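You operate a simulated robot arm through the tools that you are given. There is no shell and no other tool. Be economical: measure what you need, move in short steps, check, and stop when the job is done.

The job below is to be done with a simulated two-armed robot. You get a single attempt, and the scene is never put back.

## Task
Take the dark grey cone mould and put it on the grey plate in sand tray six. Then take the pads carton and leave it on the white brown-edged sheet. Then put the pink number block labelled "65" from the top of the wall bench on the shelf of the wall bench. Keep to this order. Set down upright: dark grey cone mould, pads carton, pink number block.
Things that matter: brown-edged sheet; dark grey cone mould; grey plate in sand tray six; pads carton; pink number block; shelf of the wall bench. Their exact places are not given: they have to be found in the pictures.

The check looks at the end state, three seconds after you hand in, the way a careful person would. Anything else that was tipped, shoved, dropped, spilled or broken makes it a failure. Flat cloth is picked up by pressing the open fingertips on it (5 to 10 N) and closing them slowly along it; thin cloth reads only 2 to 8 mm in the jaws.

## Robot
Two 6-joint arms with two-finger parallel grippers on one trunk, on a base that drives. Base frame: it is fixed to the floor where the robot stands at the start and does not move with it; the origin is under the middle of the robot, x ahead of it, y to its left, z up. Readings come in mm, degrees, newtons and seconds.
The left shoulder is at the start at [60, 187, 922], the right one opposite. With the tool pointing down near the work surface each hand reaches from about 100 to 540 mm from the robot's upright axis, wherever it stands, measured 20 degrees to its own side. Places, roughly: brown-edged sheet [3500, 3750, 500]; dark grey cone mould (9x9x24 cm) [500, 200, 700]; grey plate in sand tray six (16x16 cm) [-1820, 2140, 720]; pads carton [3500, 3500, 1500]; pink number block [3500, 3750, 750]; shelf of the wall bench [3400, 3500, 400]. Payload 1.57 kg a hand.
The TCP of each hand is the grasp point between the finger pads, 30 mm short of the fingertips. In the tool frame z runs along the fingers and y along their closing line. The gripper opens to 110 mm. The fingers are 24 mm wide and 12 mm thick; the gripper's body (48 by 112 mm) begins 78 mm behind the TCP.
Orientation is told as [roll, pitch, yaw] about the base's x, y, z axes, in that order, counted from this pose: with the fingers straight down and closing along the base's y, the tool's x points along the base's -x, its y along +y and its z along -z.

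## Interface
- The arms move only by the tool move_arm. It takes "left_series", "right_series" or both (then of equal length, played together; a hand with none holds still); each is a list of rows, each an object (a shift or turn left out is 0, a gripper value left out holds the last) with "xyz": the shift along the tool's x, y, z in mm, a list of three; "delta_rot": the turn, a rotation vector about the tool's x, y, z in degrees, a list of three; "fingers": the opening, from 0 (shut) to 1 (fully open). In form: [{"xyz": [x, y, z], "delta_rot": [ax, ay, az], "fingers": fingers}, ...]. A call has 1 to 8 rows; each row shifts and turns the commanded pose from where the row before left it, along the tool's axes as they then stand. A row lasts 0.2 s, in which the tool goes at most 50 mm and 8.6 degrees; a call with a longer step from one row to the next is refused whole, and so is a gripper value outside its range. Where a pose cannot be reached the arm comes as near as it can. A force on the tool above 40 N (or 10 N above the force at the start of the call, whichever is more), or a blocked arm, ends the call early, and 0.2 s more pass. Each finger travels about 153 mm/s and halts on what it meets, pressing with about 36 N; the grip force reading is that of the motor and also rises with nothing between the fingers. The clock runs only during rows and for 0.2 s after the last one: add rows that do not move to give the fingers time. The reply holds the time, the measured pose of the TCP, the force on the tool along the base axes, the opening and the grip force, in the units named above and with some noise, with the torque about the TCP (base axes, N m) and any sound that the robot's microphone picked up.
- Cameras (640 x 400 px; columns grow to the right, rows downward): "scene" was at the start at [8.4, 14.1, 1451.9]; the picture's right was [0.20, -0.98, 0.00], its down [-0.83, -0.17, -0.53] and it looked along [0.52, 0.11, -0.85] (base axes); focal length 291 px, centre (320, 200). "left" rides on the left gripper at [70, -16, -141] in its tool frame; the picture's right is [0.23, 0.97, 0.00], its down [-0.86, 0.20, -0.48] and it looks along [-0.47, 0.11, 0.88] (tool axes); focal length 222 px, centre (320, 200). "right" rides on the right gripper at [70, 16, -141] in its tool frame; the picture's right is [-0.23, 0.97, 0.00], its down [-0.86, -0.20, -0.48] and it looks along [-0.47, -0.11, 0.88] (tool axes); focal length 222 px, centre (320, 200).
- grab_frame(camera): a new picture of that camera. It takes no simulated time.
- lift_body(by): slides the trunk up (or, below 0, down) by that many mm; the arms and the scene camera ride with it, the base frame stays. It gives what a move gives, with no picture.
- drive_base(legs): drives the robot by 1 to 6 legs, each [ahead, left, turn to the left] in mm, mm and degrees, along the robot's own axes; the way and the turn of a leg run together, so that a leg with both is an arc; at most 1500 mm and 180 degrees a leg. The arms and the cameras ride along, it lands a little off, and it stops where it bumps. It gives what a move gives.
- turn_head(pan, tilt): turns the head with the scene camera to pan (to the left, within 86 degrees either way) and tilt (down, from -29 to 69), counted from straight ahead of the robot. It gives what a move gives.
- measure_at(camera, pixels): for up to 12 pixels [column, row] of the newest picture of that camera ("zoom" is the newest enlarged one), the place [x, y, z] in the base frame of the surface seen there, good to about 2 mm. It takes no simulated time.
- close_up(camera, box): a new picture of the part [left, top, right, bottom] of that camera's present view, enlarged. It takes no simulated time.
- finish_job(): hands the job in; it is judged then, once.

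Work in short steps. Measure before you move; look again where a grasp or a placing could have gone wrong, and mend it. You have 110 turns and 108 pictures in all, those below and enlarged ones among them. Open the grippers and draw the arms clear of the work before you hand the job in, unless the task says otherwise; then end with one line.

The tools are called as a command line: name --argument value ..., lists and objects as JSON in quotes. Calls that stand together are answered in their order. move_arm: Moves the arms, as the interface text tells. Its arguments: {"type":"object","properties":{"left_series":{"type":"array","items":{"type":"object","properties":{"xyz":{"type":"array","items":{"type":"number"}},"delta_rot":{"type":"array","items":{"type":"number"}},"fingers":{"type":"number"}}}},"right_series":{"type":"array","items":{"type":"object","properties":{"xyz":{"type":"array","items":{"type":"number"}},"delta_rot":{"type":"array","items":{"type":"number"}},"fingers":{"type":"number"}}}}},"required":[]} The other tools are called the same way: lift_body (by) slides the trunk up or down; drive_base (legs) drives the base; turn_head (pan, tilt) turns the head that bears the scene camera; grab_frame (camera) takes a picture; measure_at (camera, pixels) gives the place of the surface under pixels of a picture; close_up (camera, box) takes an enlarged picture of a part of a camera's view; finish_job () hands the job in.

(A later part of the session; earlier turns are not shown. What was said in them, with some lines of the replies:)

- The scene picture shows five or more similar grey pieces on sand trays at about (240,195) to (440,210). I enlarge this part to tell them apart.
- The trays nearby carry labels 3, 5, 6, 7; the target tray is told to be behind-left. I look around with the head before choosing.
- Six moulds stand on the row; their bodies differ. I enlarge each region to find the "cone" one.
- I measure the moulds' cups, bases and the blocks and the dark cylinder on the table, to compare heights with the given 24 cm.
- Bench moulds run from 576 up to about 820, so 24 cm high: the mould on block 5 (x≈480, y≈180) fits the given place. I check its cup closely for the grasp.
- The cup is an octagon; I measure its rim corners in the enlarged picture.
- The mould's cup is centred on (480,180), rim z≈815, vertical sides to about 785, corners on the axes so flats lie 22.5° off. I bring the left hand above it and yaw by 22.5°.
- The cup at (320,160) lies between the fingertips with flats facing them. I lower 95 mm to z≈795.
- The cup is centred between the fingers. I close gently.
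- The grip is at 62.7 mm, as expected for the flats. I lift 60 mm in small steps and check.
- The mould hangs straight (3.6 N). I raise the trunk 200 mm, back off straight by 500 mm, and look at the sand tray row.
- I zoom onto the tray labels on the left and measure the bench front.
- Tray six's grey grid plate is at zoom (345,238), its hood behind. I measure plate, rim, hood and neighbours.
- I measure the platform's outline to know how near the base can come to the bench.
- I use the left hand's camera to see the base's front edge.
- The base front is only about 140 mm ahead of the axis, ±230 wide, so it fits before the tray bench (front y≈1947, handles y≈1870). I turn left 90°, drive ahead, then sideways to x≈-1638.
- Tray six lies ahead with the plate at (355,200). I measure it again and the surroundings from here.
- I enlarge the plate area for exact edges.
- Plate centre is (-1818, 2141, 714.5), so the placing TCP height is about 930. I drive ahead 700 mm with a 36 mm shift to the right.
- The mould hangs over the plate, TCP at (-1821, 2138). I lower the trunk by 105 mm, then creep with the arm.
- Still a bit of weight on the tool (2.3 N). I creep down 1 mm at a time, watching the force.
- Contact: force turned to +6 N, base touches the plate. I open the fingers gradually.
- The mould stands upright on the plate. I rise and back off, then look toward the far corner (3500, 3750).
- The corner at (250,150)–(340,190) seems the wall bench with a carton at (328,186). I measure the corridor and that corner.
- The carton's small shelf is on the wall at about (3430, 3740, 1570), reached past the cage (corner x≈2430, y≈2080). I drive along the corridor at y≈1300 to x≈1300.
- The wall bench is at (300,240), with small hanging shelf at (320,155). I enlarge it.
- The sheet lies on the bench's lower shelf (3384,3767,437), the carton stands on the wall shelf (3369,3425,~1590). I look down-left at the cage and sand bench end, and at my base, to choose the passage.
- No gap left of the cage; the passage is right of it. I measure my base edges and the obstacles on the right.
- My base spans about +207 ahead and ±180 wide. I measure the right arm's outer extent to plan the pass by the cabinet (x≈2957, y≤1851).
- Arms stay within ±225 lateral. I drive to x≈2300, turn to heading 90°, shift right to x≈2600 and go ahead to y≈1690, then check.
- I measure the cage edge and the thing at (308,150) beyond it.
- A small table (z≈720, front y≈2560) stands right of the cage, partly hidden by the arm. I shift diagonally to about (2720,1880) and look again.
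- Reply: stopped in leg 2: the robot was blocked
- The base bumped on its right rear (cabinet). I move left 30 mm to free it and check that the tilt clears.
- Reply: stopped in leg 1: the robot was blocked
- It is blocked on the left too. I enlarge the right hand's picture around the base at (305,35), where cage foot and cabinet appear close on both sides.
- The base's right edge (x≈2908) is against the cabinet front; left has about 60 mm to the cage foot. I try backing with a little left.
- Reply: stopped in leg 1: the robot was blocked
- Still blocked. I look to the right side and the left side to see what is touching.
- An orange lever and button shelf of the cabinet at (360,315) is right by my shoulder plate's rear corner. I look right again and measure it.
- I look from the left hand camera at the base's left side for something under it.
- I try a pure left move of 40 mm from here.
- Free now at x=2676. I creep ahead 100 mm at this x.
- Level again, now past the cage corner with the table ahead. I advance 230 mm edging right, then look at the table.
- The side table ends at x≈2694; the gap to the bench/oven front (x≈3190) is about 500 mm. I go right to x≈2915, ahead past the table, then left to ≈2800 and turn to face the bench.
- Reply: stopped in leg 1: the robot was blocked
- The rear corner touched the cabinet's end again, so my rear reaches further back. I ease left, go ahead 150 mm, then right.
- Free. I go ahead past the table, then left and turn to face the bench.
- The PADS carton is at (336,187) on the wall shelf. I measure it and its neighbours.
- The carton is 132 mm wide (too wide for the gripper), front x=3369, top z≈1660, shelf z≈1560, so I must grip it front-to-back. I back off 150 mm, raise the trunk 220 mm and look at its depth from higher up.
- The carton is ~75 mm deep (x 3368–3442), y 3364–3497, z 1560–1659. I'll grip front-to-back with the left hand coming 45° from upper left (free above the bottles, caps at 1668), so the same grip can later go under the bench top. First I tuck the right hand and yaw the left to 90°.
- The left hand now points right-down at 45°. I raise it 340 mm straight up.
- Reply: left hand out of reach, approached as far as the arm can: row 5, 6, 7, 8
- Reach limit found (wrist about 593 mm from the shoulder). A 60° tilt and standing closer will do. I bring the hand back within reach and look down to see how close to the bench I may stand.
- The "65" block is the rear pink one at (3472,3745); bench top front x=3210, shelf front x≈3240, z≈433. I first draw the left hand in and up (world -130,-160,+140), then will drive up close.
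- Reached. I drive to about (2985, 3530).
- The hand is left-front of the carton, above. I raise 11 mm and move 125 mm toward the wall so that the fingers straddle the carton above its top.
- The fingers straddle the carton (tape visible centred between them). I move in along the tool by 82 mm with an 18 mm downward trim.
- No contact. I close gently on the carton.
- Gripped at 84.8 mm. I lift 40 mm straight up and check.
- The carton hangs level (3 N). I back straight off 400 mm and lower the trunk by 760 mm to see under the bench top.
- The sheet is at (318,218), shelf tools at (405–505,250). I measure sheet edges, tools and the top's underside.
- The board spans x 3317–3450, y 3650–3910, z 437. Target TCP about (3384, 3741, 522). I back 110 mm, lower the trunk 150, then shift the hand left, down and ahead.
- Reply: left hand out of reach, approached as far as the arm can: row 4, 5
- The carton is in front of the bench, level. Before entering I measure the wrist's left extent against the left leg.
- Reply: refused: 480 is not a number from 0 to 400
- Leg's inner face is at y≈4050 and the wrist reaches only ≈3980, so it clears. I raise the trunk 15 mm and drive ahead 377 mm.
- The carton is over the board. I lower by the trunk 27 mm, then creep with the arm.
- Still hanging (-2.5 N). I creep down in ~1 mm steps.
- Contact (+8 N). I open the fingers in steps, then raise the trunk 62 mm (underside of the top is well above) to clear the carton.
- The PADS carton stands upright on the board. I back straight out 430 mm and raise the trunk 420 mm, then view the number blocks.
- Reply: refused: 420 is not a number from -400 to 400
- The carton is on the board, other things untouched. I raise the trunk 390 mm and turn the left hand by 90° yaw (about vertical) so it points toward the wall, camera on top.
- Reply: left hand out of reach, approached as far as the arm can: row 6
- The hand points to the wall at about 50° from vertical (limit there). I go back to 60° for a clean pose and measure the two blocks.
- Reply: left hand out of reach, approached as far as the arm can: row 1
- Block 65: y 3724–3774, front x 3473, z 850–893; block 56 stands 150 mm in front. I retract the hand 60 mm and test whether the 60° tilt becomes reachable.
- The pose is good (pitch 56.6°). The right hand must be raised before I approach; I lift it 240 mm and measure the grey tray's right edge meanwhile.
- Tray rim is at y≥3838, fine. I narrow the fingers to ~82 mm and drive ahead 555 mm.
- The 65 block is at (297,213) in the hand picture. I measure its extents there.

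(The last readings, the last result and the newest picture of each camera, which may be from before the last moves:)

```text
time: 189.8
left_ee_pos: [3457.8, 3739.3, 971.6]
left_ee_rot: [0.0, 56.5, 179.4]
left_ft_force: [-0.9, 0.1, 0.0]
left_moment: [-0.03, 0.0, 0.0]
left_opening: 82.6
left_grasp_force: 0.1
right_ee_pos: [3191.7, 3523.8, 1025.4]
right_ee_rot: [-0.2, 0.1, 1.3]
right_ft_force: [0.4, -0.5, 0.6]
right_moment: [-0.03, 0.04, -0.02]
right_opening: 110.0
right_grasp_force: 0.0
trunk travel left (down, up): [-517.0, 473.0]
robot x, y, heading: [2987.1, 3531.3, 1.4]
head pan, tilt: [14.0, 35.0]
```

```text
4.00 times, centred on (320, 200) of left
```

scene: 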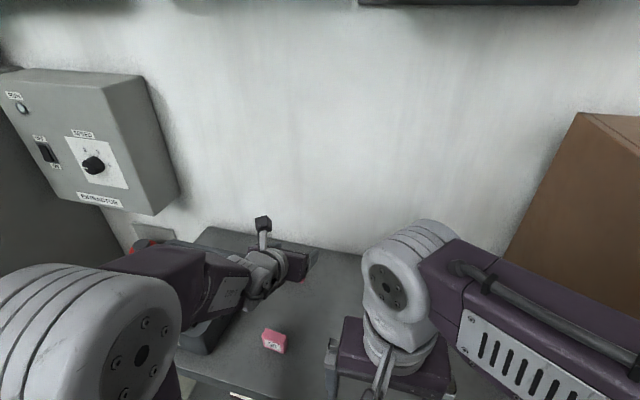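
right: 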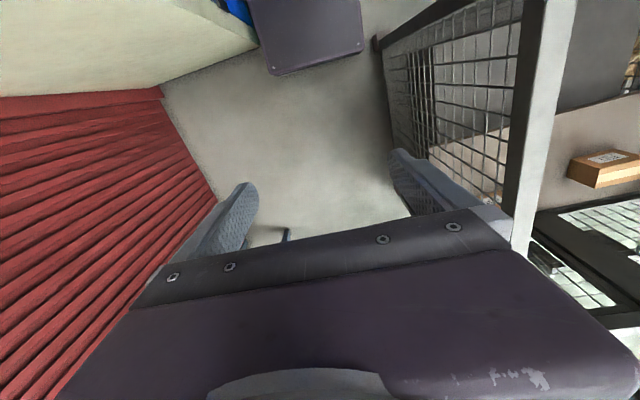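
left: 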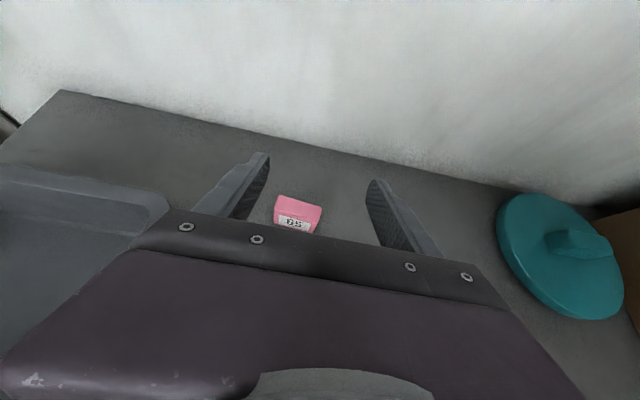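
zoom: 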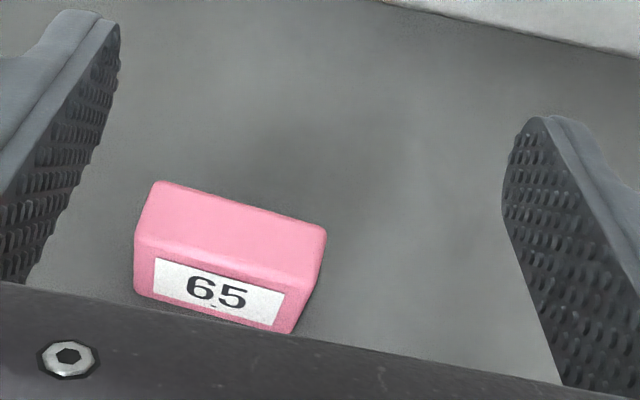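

Block centre ≈(3481, 3750), top 890. I centre sideways, then lower straight to TCP z≈880 so the tips are just above the bench.

move_arm --left_series '[{"xyz": [7.7, -11, 11.7]}, {"xyz": [-25, 0, 16.6]}, {"xyz": [-25, 0, 16.6]}, {"xyz": [-21, 0, 14]}, {}]'

close_up --camera "left" --box '[220, 130, 420, 255]'

```text
time: 191.1
left_ee_pos: [3470.5, 3761.7, 889.7]
left_ee_rot: [0.4, 56.5, 179.5]
left_ft_force: [-0.6, -0.4, 0.0]
left_moment: [-0.02, 0.02, 0.03]
left_opening: 82.3
left_grasp_force: 0.1
left hand out of reach, approached as far as the arm can: row 3, 4
right_ee_pos: [3190.4, 3524.2, 1026.0]
right_ee_rot: [-0.1, -0.1, 1.3]
right_ft_force: [-0.5, -0.2, -0.1]
right_moment: [0.02, -0.04, -0.02]
right_opening: 110.1
right_grasp_force: 0.0
trunk travel left (down, up): [-517.0, 473.0]
robot x, y, heading: [2988.2, 3530.7, 1.3]
head pan, tilt: [14.0, 35.0]
```

```text
3.20 times, centred on (320, 192) of left
```

zoom: 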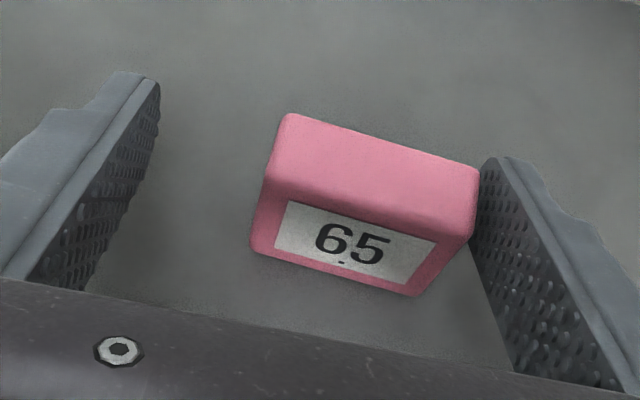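

The hand is 12 mm too far left (right finger close to the block). I shift it 12 mm right with the arm.

move_arm --left_series '[{"xyz": [0, 6, 0]}, {"xyz": [0, 6, 0]}, {}]'

```text
time: 191.8
left_ee_pos: [3470.2, 3761.1, 893.9]
left_ee_rot: [0.4, 56.5, 179.5]
left_ft_force: [0.1, -0.1, -0.7]
left_moment: [0.01, -0.01, 0.0]
left_opening: 82.4
left_grasp_force: 0.0
left hand out of reach, approached as far as the arm can: row 1, 2
right_ee_pos: [3190.6, 3523.8, 1025.8]
right_ee_rot: [-0.2, 0.2, 1.3]
right_ft_force: [0.5, 0.3, 0.6]
right_moment: [0.0, -0.02, -0.01]
right_opening: 110.2
right_grasp_force: 0.0
trunk travel left (down, up): [-517.0, 473.0]
robot x, y, heading: [2989.7, 3534.1, 1.6]
head pan, tilt: [14.0, 35.0]
```

The arm is at a joint limit, so I use the base: 12 mm right, then lower the trunk 13 mm.

drive_base --legs '[[0, -12, 0]]'

lift_body --by -12

close_up --camera "left" --box '[220, 130, 420, 255]'

```text
time: 192.6
left_ee_pos: [3471.1, 3751.4, 892.7]
left_ee_rot: [0.5, 56.5, 179.6]
left_ft_force: [-0.4, -0.4, -0.3]
left_moment: [0.0, 0.0, 0.01]
left_opening: 82.4
left_grasp_force: 0.1
right_ee_pos: [3191.9, 3513.0, 1025.8]
right_ee_rot: [-0.3, 0.2, 1.2]
right_ft_force: [0.0, 0.6, -1.3]
right_moment: [0.02, 0.01, 0.03]
right_opening: 110.0
right_grasp_force: 0.1
trunk travel left (down, up): [-517.0, 473.0]
robot x, y, heading: [2988.8, 3524.7, 1.3]
head pan, tilt: [14.0, 35.0]
```

```text
time: 193.2
left_ee_pos: [3470.6, 3750.1, 880.7]
left_ee_rot: [0.4, 56.5, 179.5]
left_ft_force: [0.7, -0.4, 0.5]
left_moment: [0.0, 0.02, 0.0]
left_opening: 82.5
left_grasp_force: 0.2
right_ee_pos: [3190.9, 3510.8, 1013.9]
right_ee_rot: [-0.1, 0.1, 1.3]
right_ft_force: [-0.3, -0.6, -1.5]
right_moment: [0.04, 0.02, -0.01]
right_opening: 110.0
right_grasp_force: 0.0
trunk travel left (down, up): [-505.0, 485.0]
robot x, y, heading: [2991.5, 3522.8, 1.4]
head pan, tilt: [14.0, 35.0]
```

```text
3.20 times, centred on (320, 192) of left
```

zoom: 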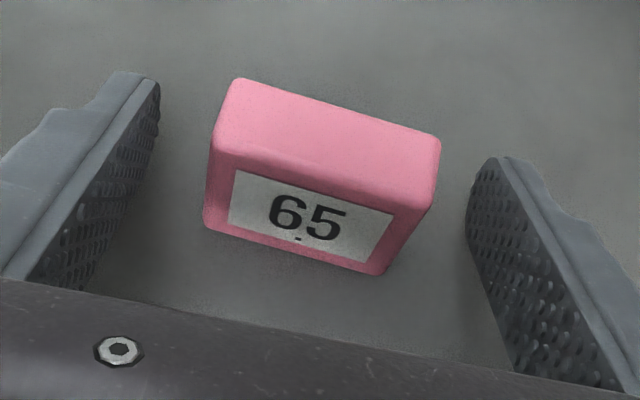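

Centred between the fingers. I close gently.

move_arm --left_series '[{"fingers": 0.6}, {"fingers": 0.52}, {"fingers": 0.47}, {"fingers": 0.42}, {"fingers": 0.3}, {"fingers": 0.2}, {}]'

lift_body --by 40

close_up --camera "left" --box '[220, 130, 420, 255]'

```text
time: 194.8
left_ee_pos: [3470.7, 3749.3, 882.2]
left_ee_rot: [0.4, 56.5, 179.6]
left_ft_force: [1.1, -0.3, 0.4]
left_moment: [0.0, 0.01, 0.0]
left_opening: 49.7
left_grasp_force: 35.9
right_ee_pos: [3191.0, 3512.0, 1013.6]
right_ee_rot: [0.0, 0.1, 1.3]
right_ft_force: [-1.0, -0.1, 0.8]
right_moment: [0.0, -0.02, 0.03]
right_opening: 109.9
right_grasp_force: 0.0
trunk travel left (down, up): [-505.0, 485.0]
robot x, y, heading: [2987.8, 3522.9, 1.2]
head pan, tilt: [14.0, 35.0]
```

```text
time: 195.6
left_ee_pos: [3471.4, 3750.5, 921.4]
left_ee_rot: [0.4, 56.5, 179.5]
left_ft_force: [-0.3, -1.3, -0.1]
left_moment: [0.01, 0.02, -0.01]
left_opening: 49.5
left_grasp_force: 35.3
right_ee_pos: [3192.1, 3512.4, 1053.2]
right_ee_rot: [-0.2, 0.1, 1.4]
right_ft_force: [-0.2, -0.5, -0.1]
right_moment: [0.05, 0.04, 0.0]
right_opening: 110.2
right_grasp_force: 0.0
trunk travel left (down, up): [-545.0, 445.0]
robot x, y, heading: [2987.3, 3518.1, 1.3]
head pan, tilt: [14.0, 35.0]
```

```text
3.20 times, centred on (320, 192) of left
```

zoom: 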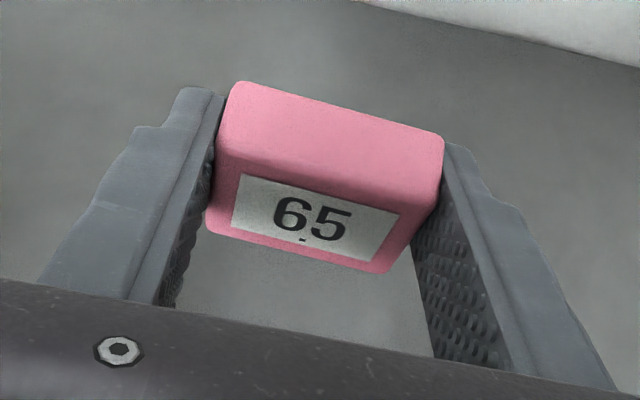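

Block 65 is firmly held (49.5 mm). I lift 60 mm more, back off 560 mm, shift 185 mm right, and lower the trunk.

lift_body --by 60

drive_base --legs '[[-560, 0, 0], [0, -178, 0]]'

lift_body --by -400

lift_body --by -80

turn_head --pan 20 --tilt 32

grab_frame --camera "scene"

```text
time: 196.6
left_ee_pos: [3470.3, 3750.3, 981.3]
left_ee_rot: [0.4, 56.6, 179.6]
left_ft_force: [0.5, 0.2, -0.8]
left_moment: [0.0, 0.01, -0.02]
left_opening: 49.5
left_grasp_force: 35.9
right_ee_pos: [3191.6, 3511.3, 1113.7]
right_ee_rot: [-0.2, 0.1, 1.4]
right_ft_force: [0.5, -1.1, 0.6]
right_moment: [-0.02, 0.0, -0.01]
right_opening: 110.3
right_grasp_force: 0.1
trunk travel left (down, up): [-605.0, 385.0]
robot x, y, heading: [2987.0, 3522.6, 1.3]
head pan, tilt: [14.0, 35.0]
```

```text
time: 200.9
left_ee_pos: [2917.4, 3561.0, 980.7]
left_ee_rot: [0.3, 56.5, 179.5]
left_ft_force: [-0.3, -0.6, -0.3]
left_moment: [0.04, 0.01, 0.01]
left_opening: 49.0
left_grasp_force: 35.8
right_ee_pos: [2638.7, 3323.2, 1113.7]
right_ee_rot: [0.0, 0.1, 1.4]
right_ft_force: [0.1, -0.4, -0.4]
right_moment: [0.03, 0.02, 0.0]
right_opening: 109.9
right_grasp_force: 0.0
trunk travel left (down, up): [-605.0, 385.0]
robot x, y, heading: [2434.4, 3328.8, 1.3]
head pan, tilt: [14.0, 35.0]
```

```text
time: 204.8
left_ee_pos: [2916.9, 3560.8, 581.2]
left_ee_rot: [0.3, 56.5, 179.5]
left_ft_force: [0.6, 0.0, -0.8]
left_moment: [0.01, 0.02, 0.02]
left_opening: 49.0
left_grasp_force: 35.9
right_ee_pos: [2638.2, 3322.8, 713.4]
right_ee_rot: [-0.1, 0.1, 1.5]
right_ft_force: [0.7, 0.3, 1.0]
right_moment: [-0.01, 0.01, 0.01]
right_opening: 110.0
right_grasp_force: 0.1
trunk travel left (down, up): [-205.0, 785.0]
robot x, y, heading: [2436.9, 3331.7, 1.5]
head pan, tilt: [14.0, 35.0]
```

```text
time: 205.9
left_ee_pos: [2917.7, 3561.1, 501.0]
left_ee_rot: [0.3, 56.4, 179.5]
left_ft_force: [0.1, -0.7, -0.4]
left_moment: [0.01, 0.05, -0.05]
left_opening: 48.9
left_grasp_force: 36.3
right_ee_pos: [2637.4, 3323.0, 632.6]
right_ee_rot: [-0.1, 0.1, 1.4]
right_ft_force: [1.1, 0.2, 0.1]
right_moment: [0.0, 0.0, -0.01]
right_opening: 110.2
right_grasp_force: 0.1
trunk travel left (down, up): [-125.0, 865.0]
robot x, y, heading: [2433.7, 3334.4, 1.2]
head pan, tilt: [14.0, 35.0]
```

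```text
time: 206.6
left_ee_pos: [2918.0, 3560.5, 500.2]
left_ee_rot: [0.4, 56.5, 179.6]
left_ft_force: [0.5, 1.2, -0.4]
left_moment: [0.03, 0.01, 0.03]
left_opening: 49.0
left_grasp_force: 36.4
right_ee_pos: [2639.5, 3323.1, 633.2]
right_ee_rot: [-0.1, 0.1, 1.4]
right_ft_force: [0.3, -0.1, 0.0]
right_moment: [0.03, 0.0, 0.02]
right_opening: 110.2
right_grasp_force: 0.0
trunk travel left (down, up): [-125.0, 865.0]
robot x, y, heading: [2435.1, 3334.5, 1.4]
head pan, tilt: [20.0, 32.0]
```

```text
26 pictures are left
```

scene: 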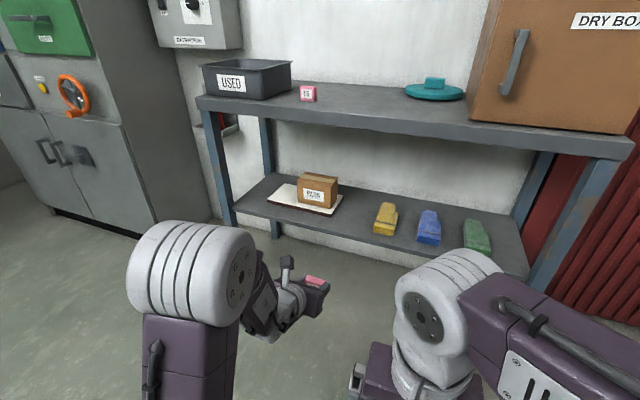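

I measure the shelf gap between board and yellow tool at around (355,212).

measure_at --camera "scene" --pixels '[[358, 212], [350, 222], [368, 205], [376, 222], [330, 212], [340, 200], [355, 228], [240, 290], [130, 260], [340, 125]]'

```text
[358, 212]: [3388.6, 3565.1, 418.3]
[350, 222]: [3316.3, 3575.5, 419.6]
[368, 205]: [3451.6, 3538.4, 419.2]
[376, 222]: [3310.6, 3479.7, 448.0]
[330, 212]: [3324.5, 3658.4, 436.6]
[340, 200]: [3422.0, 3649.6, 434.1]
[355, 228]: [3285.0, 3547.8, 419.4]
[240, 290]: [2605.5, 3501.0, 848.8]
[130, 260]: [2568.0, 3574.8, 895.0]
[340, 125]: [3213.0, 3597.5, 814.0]
```

Shelf surface is z=419, gap y 3490–3650. I drive ahead 402 mm to put the block at x≈3330, y≈3562.

drive_base --legs '[[300, -8, 0], [102, 0, 0]]'

lift_body --by -44

grab_frame --camera "scene"

grab_frame --camera "left"

```text
time: 209.4
left_ee_pos: [3319.4, 3565.8, 500.8]
left_ee_rot: [0.4, 56.4, 179.8]
left_ft_force: [-0.2, -0.1, -0.9]
left_moment: [0.02, -0.03, 0.0]
left_opening: 49.1
left_grasp_force: 36.1
right_ee_pos: [3042.1, 3325.0, 633.0]
right_ee_rot: [-0.2, 0.2, 1.6]
right_ft_force: [-1.0, -0.4, -0.9]
right_moment: [-0.01, 0.03, -0.03]
right_opening: 110.0
right_grasp_force: 0.0
trunk travel left (down, up): [-125.0, 865.0]
robot x, y, heading: [2835.0, 3337.4, 1.8]
head pan, tilt: [20.0, 32.0]
```

```text
time: 210.3
left_ee_pos: [3319.5, 3563.8, 457.3]
left_ee_rot: [0.5, 56.5, 179.8]
left_ft_force: [0.0, 0.1, -1.0]
left_moment: [0.0, 0.01, 0.0]
left_opening: 49.1
left_grasp_force: 35.8
right_ee_pos: [3041.9, 3325.5, 589.0]
right_ee_rot: [-0.1, 0.1, 1.6]
right_ft_force: [-0.5, 0.7, 0.0]
right_moment: [-0.02, 0.05, -0.04]
right_opening: 110.0
right_grasp_force: 0.0
trunk travel left (down, up): [-81.0, 909.0]
robot x, y, heading: [2839.7, 3334.9, 1.7]
head pan, tilt: [20.0, 32.0]
```

```text
25 pictures are left
```

scene: 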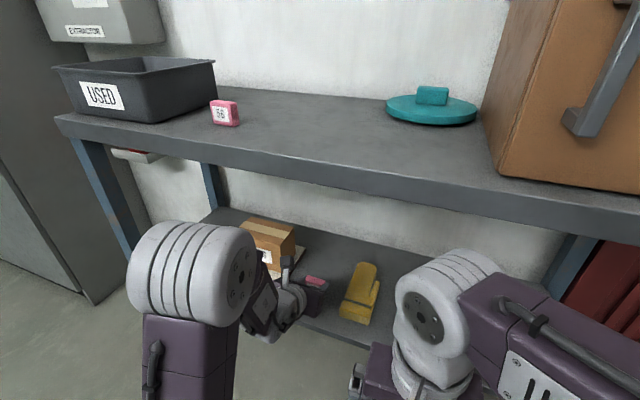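

```text
24 pictures are left
```

left: 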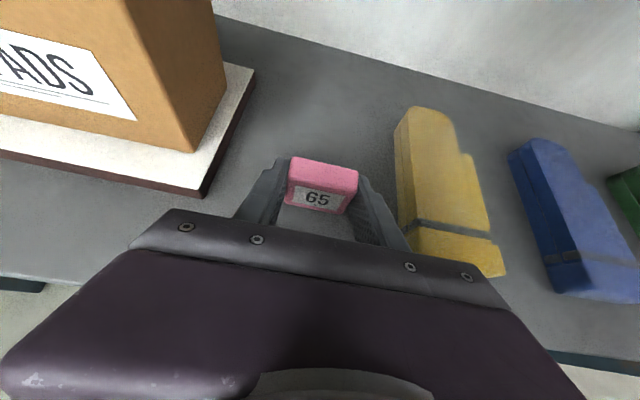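

The block is over the free shelf spot, ~6 mm above. I lower the trunk in small steps watching the force.

lift_body --by -4

lift_body --by -1.5

```text
time: 210.8
left_ee_pos: [3318.7, 3565.9, 452.4]
left_ee_rot: [0.4, 56.6, 179.8]
left_ft_force: [-0.1, -0.4, -0.1]
left_moment: [0.0, 0.0, 0.0]
left_opening: 48.8
left_grasp_force: 36.6
right_ee_pos: [3041.7, 3326.0, 586.1]
right_ee_rot: [0.0, 0.1, 1.5]
right_ft_force: [0.1, -0.3, 0.0]
right_moment: [-0.01, 0.01, 0.03]
right_opening: 110.0
right_grasp_force: 0.1
trunk travel left (down, up): [-77.0, 913.0]
robot x, y, heading: [2839.0, 3335.7, 1.9]
head pan, tilt: [20.0, 32.0]
```

```text
time: 211.3
left_ee_pos: [3319.6, 3564.6, 452.9]
left_ee_rot: [0.3, 56.6, 179.8]
left_ft_force: [0.2, 0.7, -0.4]
left_moment: [0.03, 0.0, 0.01]
left_opening: 48.9
left_grasp_force: 35.7
right_ee_pos: [3041.3, 3326.4, 584.3]
right_ee_rot: [-0.1, 0.1, 1.6]
right_ft_force: [1.2, -0.7, 0.6]
right_moment: [-0.02, -0.02, -0.01]
right_opening: 109.8
right_grasp_force: 0.0
trunk travel left (down, up): [-76.0, 914.0]
robot x, y, heading: [2842.4, 3334.9, 1.3]
head pan, tilt: [20.0, 32.0]
```

No contact yet; another 1 mm at a time.

lift_body --by -1

lift_body --by -1

close_up --camera "left" --box '[220, 130, 420, 255]'

```text
time: 211.8
left_ee_pos: [3319.5, 3564.5, 450.6]
left_ee_rot: [0.4, 56.6, 179.8]
left_ft_force: [-0.3, -0.2, 2.3]
left_moment: [0.04, 0.02, -0.01]
left_opening: 48.7
left_grasp_force: 35.7
right_ee_pos: [3041.5, 3325.4, 582.9]
right_ee_rot: [-0.1, 0.0, 1.7]
right_ft_force: [-0.2, -0.1, -0.2]
right_moment: [0.01, 0.02, 0.0]
right_opening: 109.9
right_grasp_force: 0.0
trunk travel left (down, up): [-75.0, 916.0]
robot x, y, heading: [2839.5, 3336.1, 1.6]
head pan, tilt: [20.0, 32.0]
```

```text
time: 212.3
left_ee_pos: [3319.8, 3565.6, 450.9]
left_ee_rot: [0.4, 56.6, 179.9]
left_ft_force: [-1.8, 1.0, 8.1]
left_moment: [0.06, -0.02, -0.01]
left_opening: 48.9
left_grasp_force: 36.0
right_ee_pos: [3040.9, 3325.3, 582.8]
right_ee_rot: [-0.1, 0.1, 1.7]
right_ft_force: [0.1, -0.4, 0.2]
right_moment: [-0.01, 0.03, 0.01]
right_opening: 110.0
right_grasp_force: 0.0
trunk travel left (down, up): [-74.0, 916.0]
robot x, y, heading: [2843.2, 3335.2, 1.9]
head pan, tilt: [20.0, 32.0]
```

```text
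3.20 times, centred on (320, 192) of left
```

zoom: 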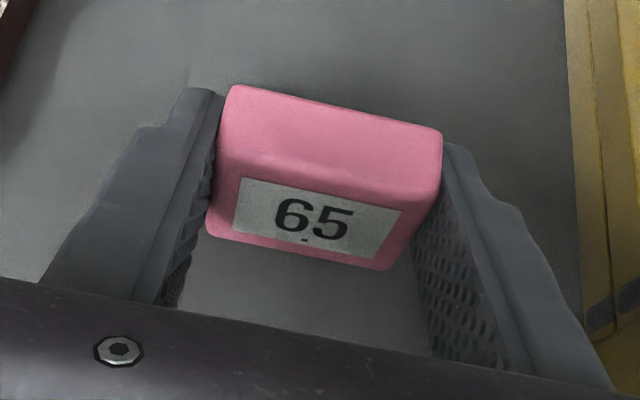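

Touched down (+8 N). I open the fingers to ~75 mm, raise the trunk 60 mm and back off.

move_arm --left_series '[{"fingers": 0.47}, {"fingers": 0.5}, {"fingers": 0.6}, {"fingers": 0.68}, {}]'

lift_body --by 60

drive_base --legs '[[-450, 0, 0]]'

grab_frame --camera "scene"

close_up --camera "left" --box '[160, 0, 560, 250]'

```text
time: 213.5
left_ee_pos: [3318.2, 3565.0, 449.9]
left_ee_rot: [0.4, 56.4, 179.8]
left_ft_force: [-0.8, -0.4, -0.3]
left_moment: [-0.01, 0.01, 0.01]
left_opening: 74.9
left_grasp_force: 0.0
right_ee_pos: [3040.6, 3326.9, 581.8]
right_ee_rot: [0.0, 0.1, 1.8]
right_ft_force: [0.4, 0.2, -0.1]
right_moment: [0.01, 0.0, 0.03]
right_opening: 110.0
right_grasp_force: 0.0
trunk travel left (down, up): [-74.0, 916.0]
robot x, y, heading: [2836.7, 3333.2, 1.7]
head pan, tilt: [20.0, 32.0]
```

```text
time: 214.5
left_ee_pos: [3319.7, 3565.3, 508.7]
left_ee_rot: [0.4, 56.5, 179.8]
left_ft_force: [1.2, -0.7, -0.5]
left_moment: [0.0, -0.03, 0.0]
left_opening: 74.9
left_grasp_force: 0.0
right_ee_pos: [3040.9, 3325.4, 641.4]
right_ee_rot: [-0.1, 0.0, 1.6]
right_ft_force: [-0.5, -0.1, -0.2]
right_moment: [0.05, -0.01, -0.01]
right_opening: 109.9
right_grasp_force: 0.1
trunk travel left (down, up): [-134.0, 856.0]
robot x, y, heading: [2836.2, 3336.1, 1.7]
head pan, tilt: [20.0, 32.0]
```

```text
time: 217.2
left_ee_pos: [2870.1, 3552.6, 510.3]
left_ee_rot: [0.4, 56.4, 179.7]
left_ft_force: [0.4, 0.0, -0.5]
left_moment: [0.0, 0.03, -0.01]
left_opening: 74.8
left_grasp_force: 0.1
right_ee_pos: [2592.4, 3313.3, 642.6]
right_ee_rot: [-0.1, 0.1, 1.5]
right_ft_force: [0.1, -0.3, -0.3]
right_moment: [0.0, -0.01, 0.0]
right_opening: 109.8
right_grasp_force: 0.0
trunk travel left (down, up): [-134.0, 856.0]
robot x, y, heading: [2390.1, 3318.4, 1.4]
head pan, tilt: [20.0, 32.0]
```

```text
22 pictures are left
```

scene: 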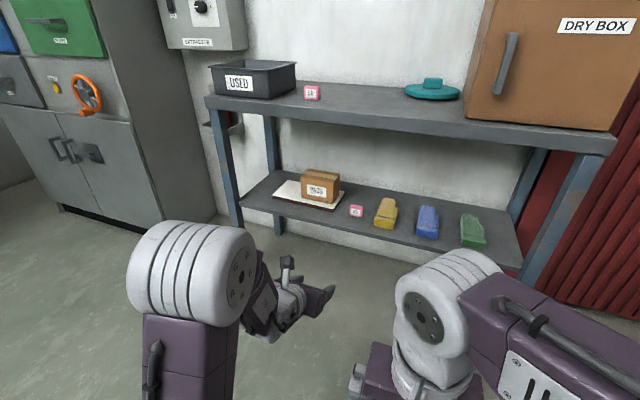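

```text
1.60 times, centred on (360, 125) of left
```

zoom: 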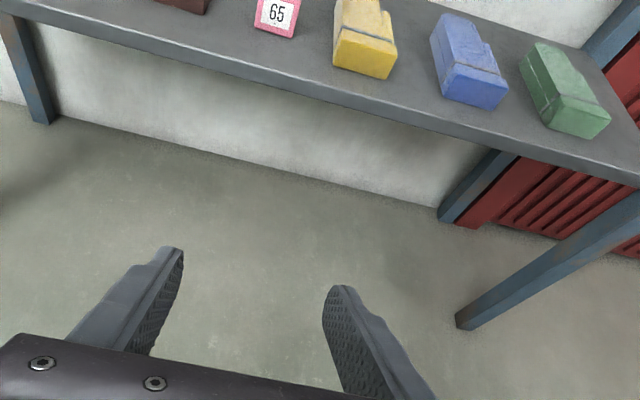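

Everything stands as wanted: mould on plate, carton on the board, block 65 upright on the shelf. I open the left gripper fully and hand in.

move_arm --left_series '[{"fingers": 1}, {}]'

finish_job

```text
time: 217.8
left_ee_pos: [2869.3, 3551.1, 509.5]
left_ee_rot: [0.3, 56.4, 179.7]
left_ft_force: [0.5, 0.9, -0.2]
left_moment: [0.02, 0.04, -0.04]
left_opening: 110.2
left_grasp_force: 0.1
right_ee_pos: [2591.0, 3313.7, 643.0]
right_ee_rot: [-0.1, 0.1, 1.5]
right_ft_force: [-0.3, 0.9, 0.7]
right_moment: [0.01, 0.02, 0.04]
right_opening: 109.9
right_grasp_force: 0.0
trunk travel left (down, up): [-134.0, 856.0]
robot x, y, heading: [2386.3, 3325.0, 1.3]
head pan, tilt: [20.0, 32.0]
```

```text
The job is handed in.
```

I handed the job in with all three things set down upright and in order: the mould from block 5 on tray six's plate, the pads carton on the brown-edged sheet, and block 65 on the bench shelf. I picked that mould from a row of near-identical ones by its given place. On the way the base bumped the blue cabinet twice; what I could see there afterwards looked undisturbed, but I did not go back to check.
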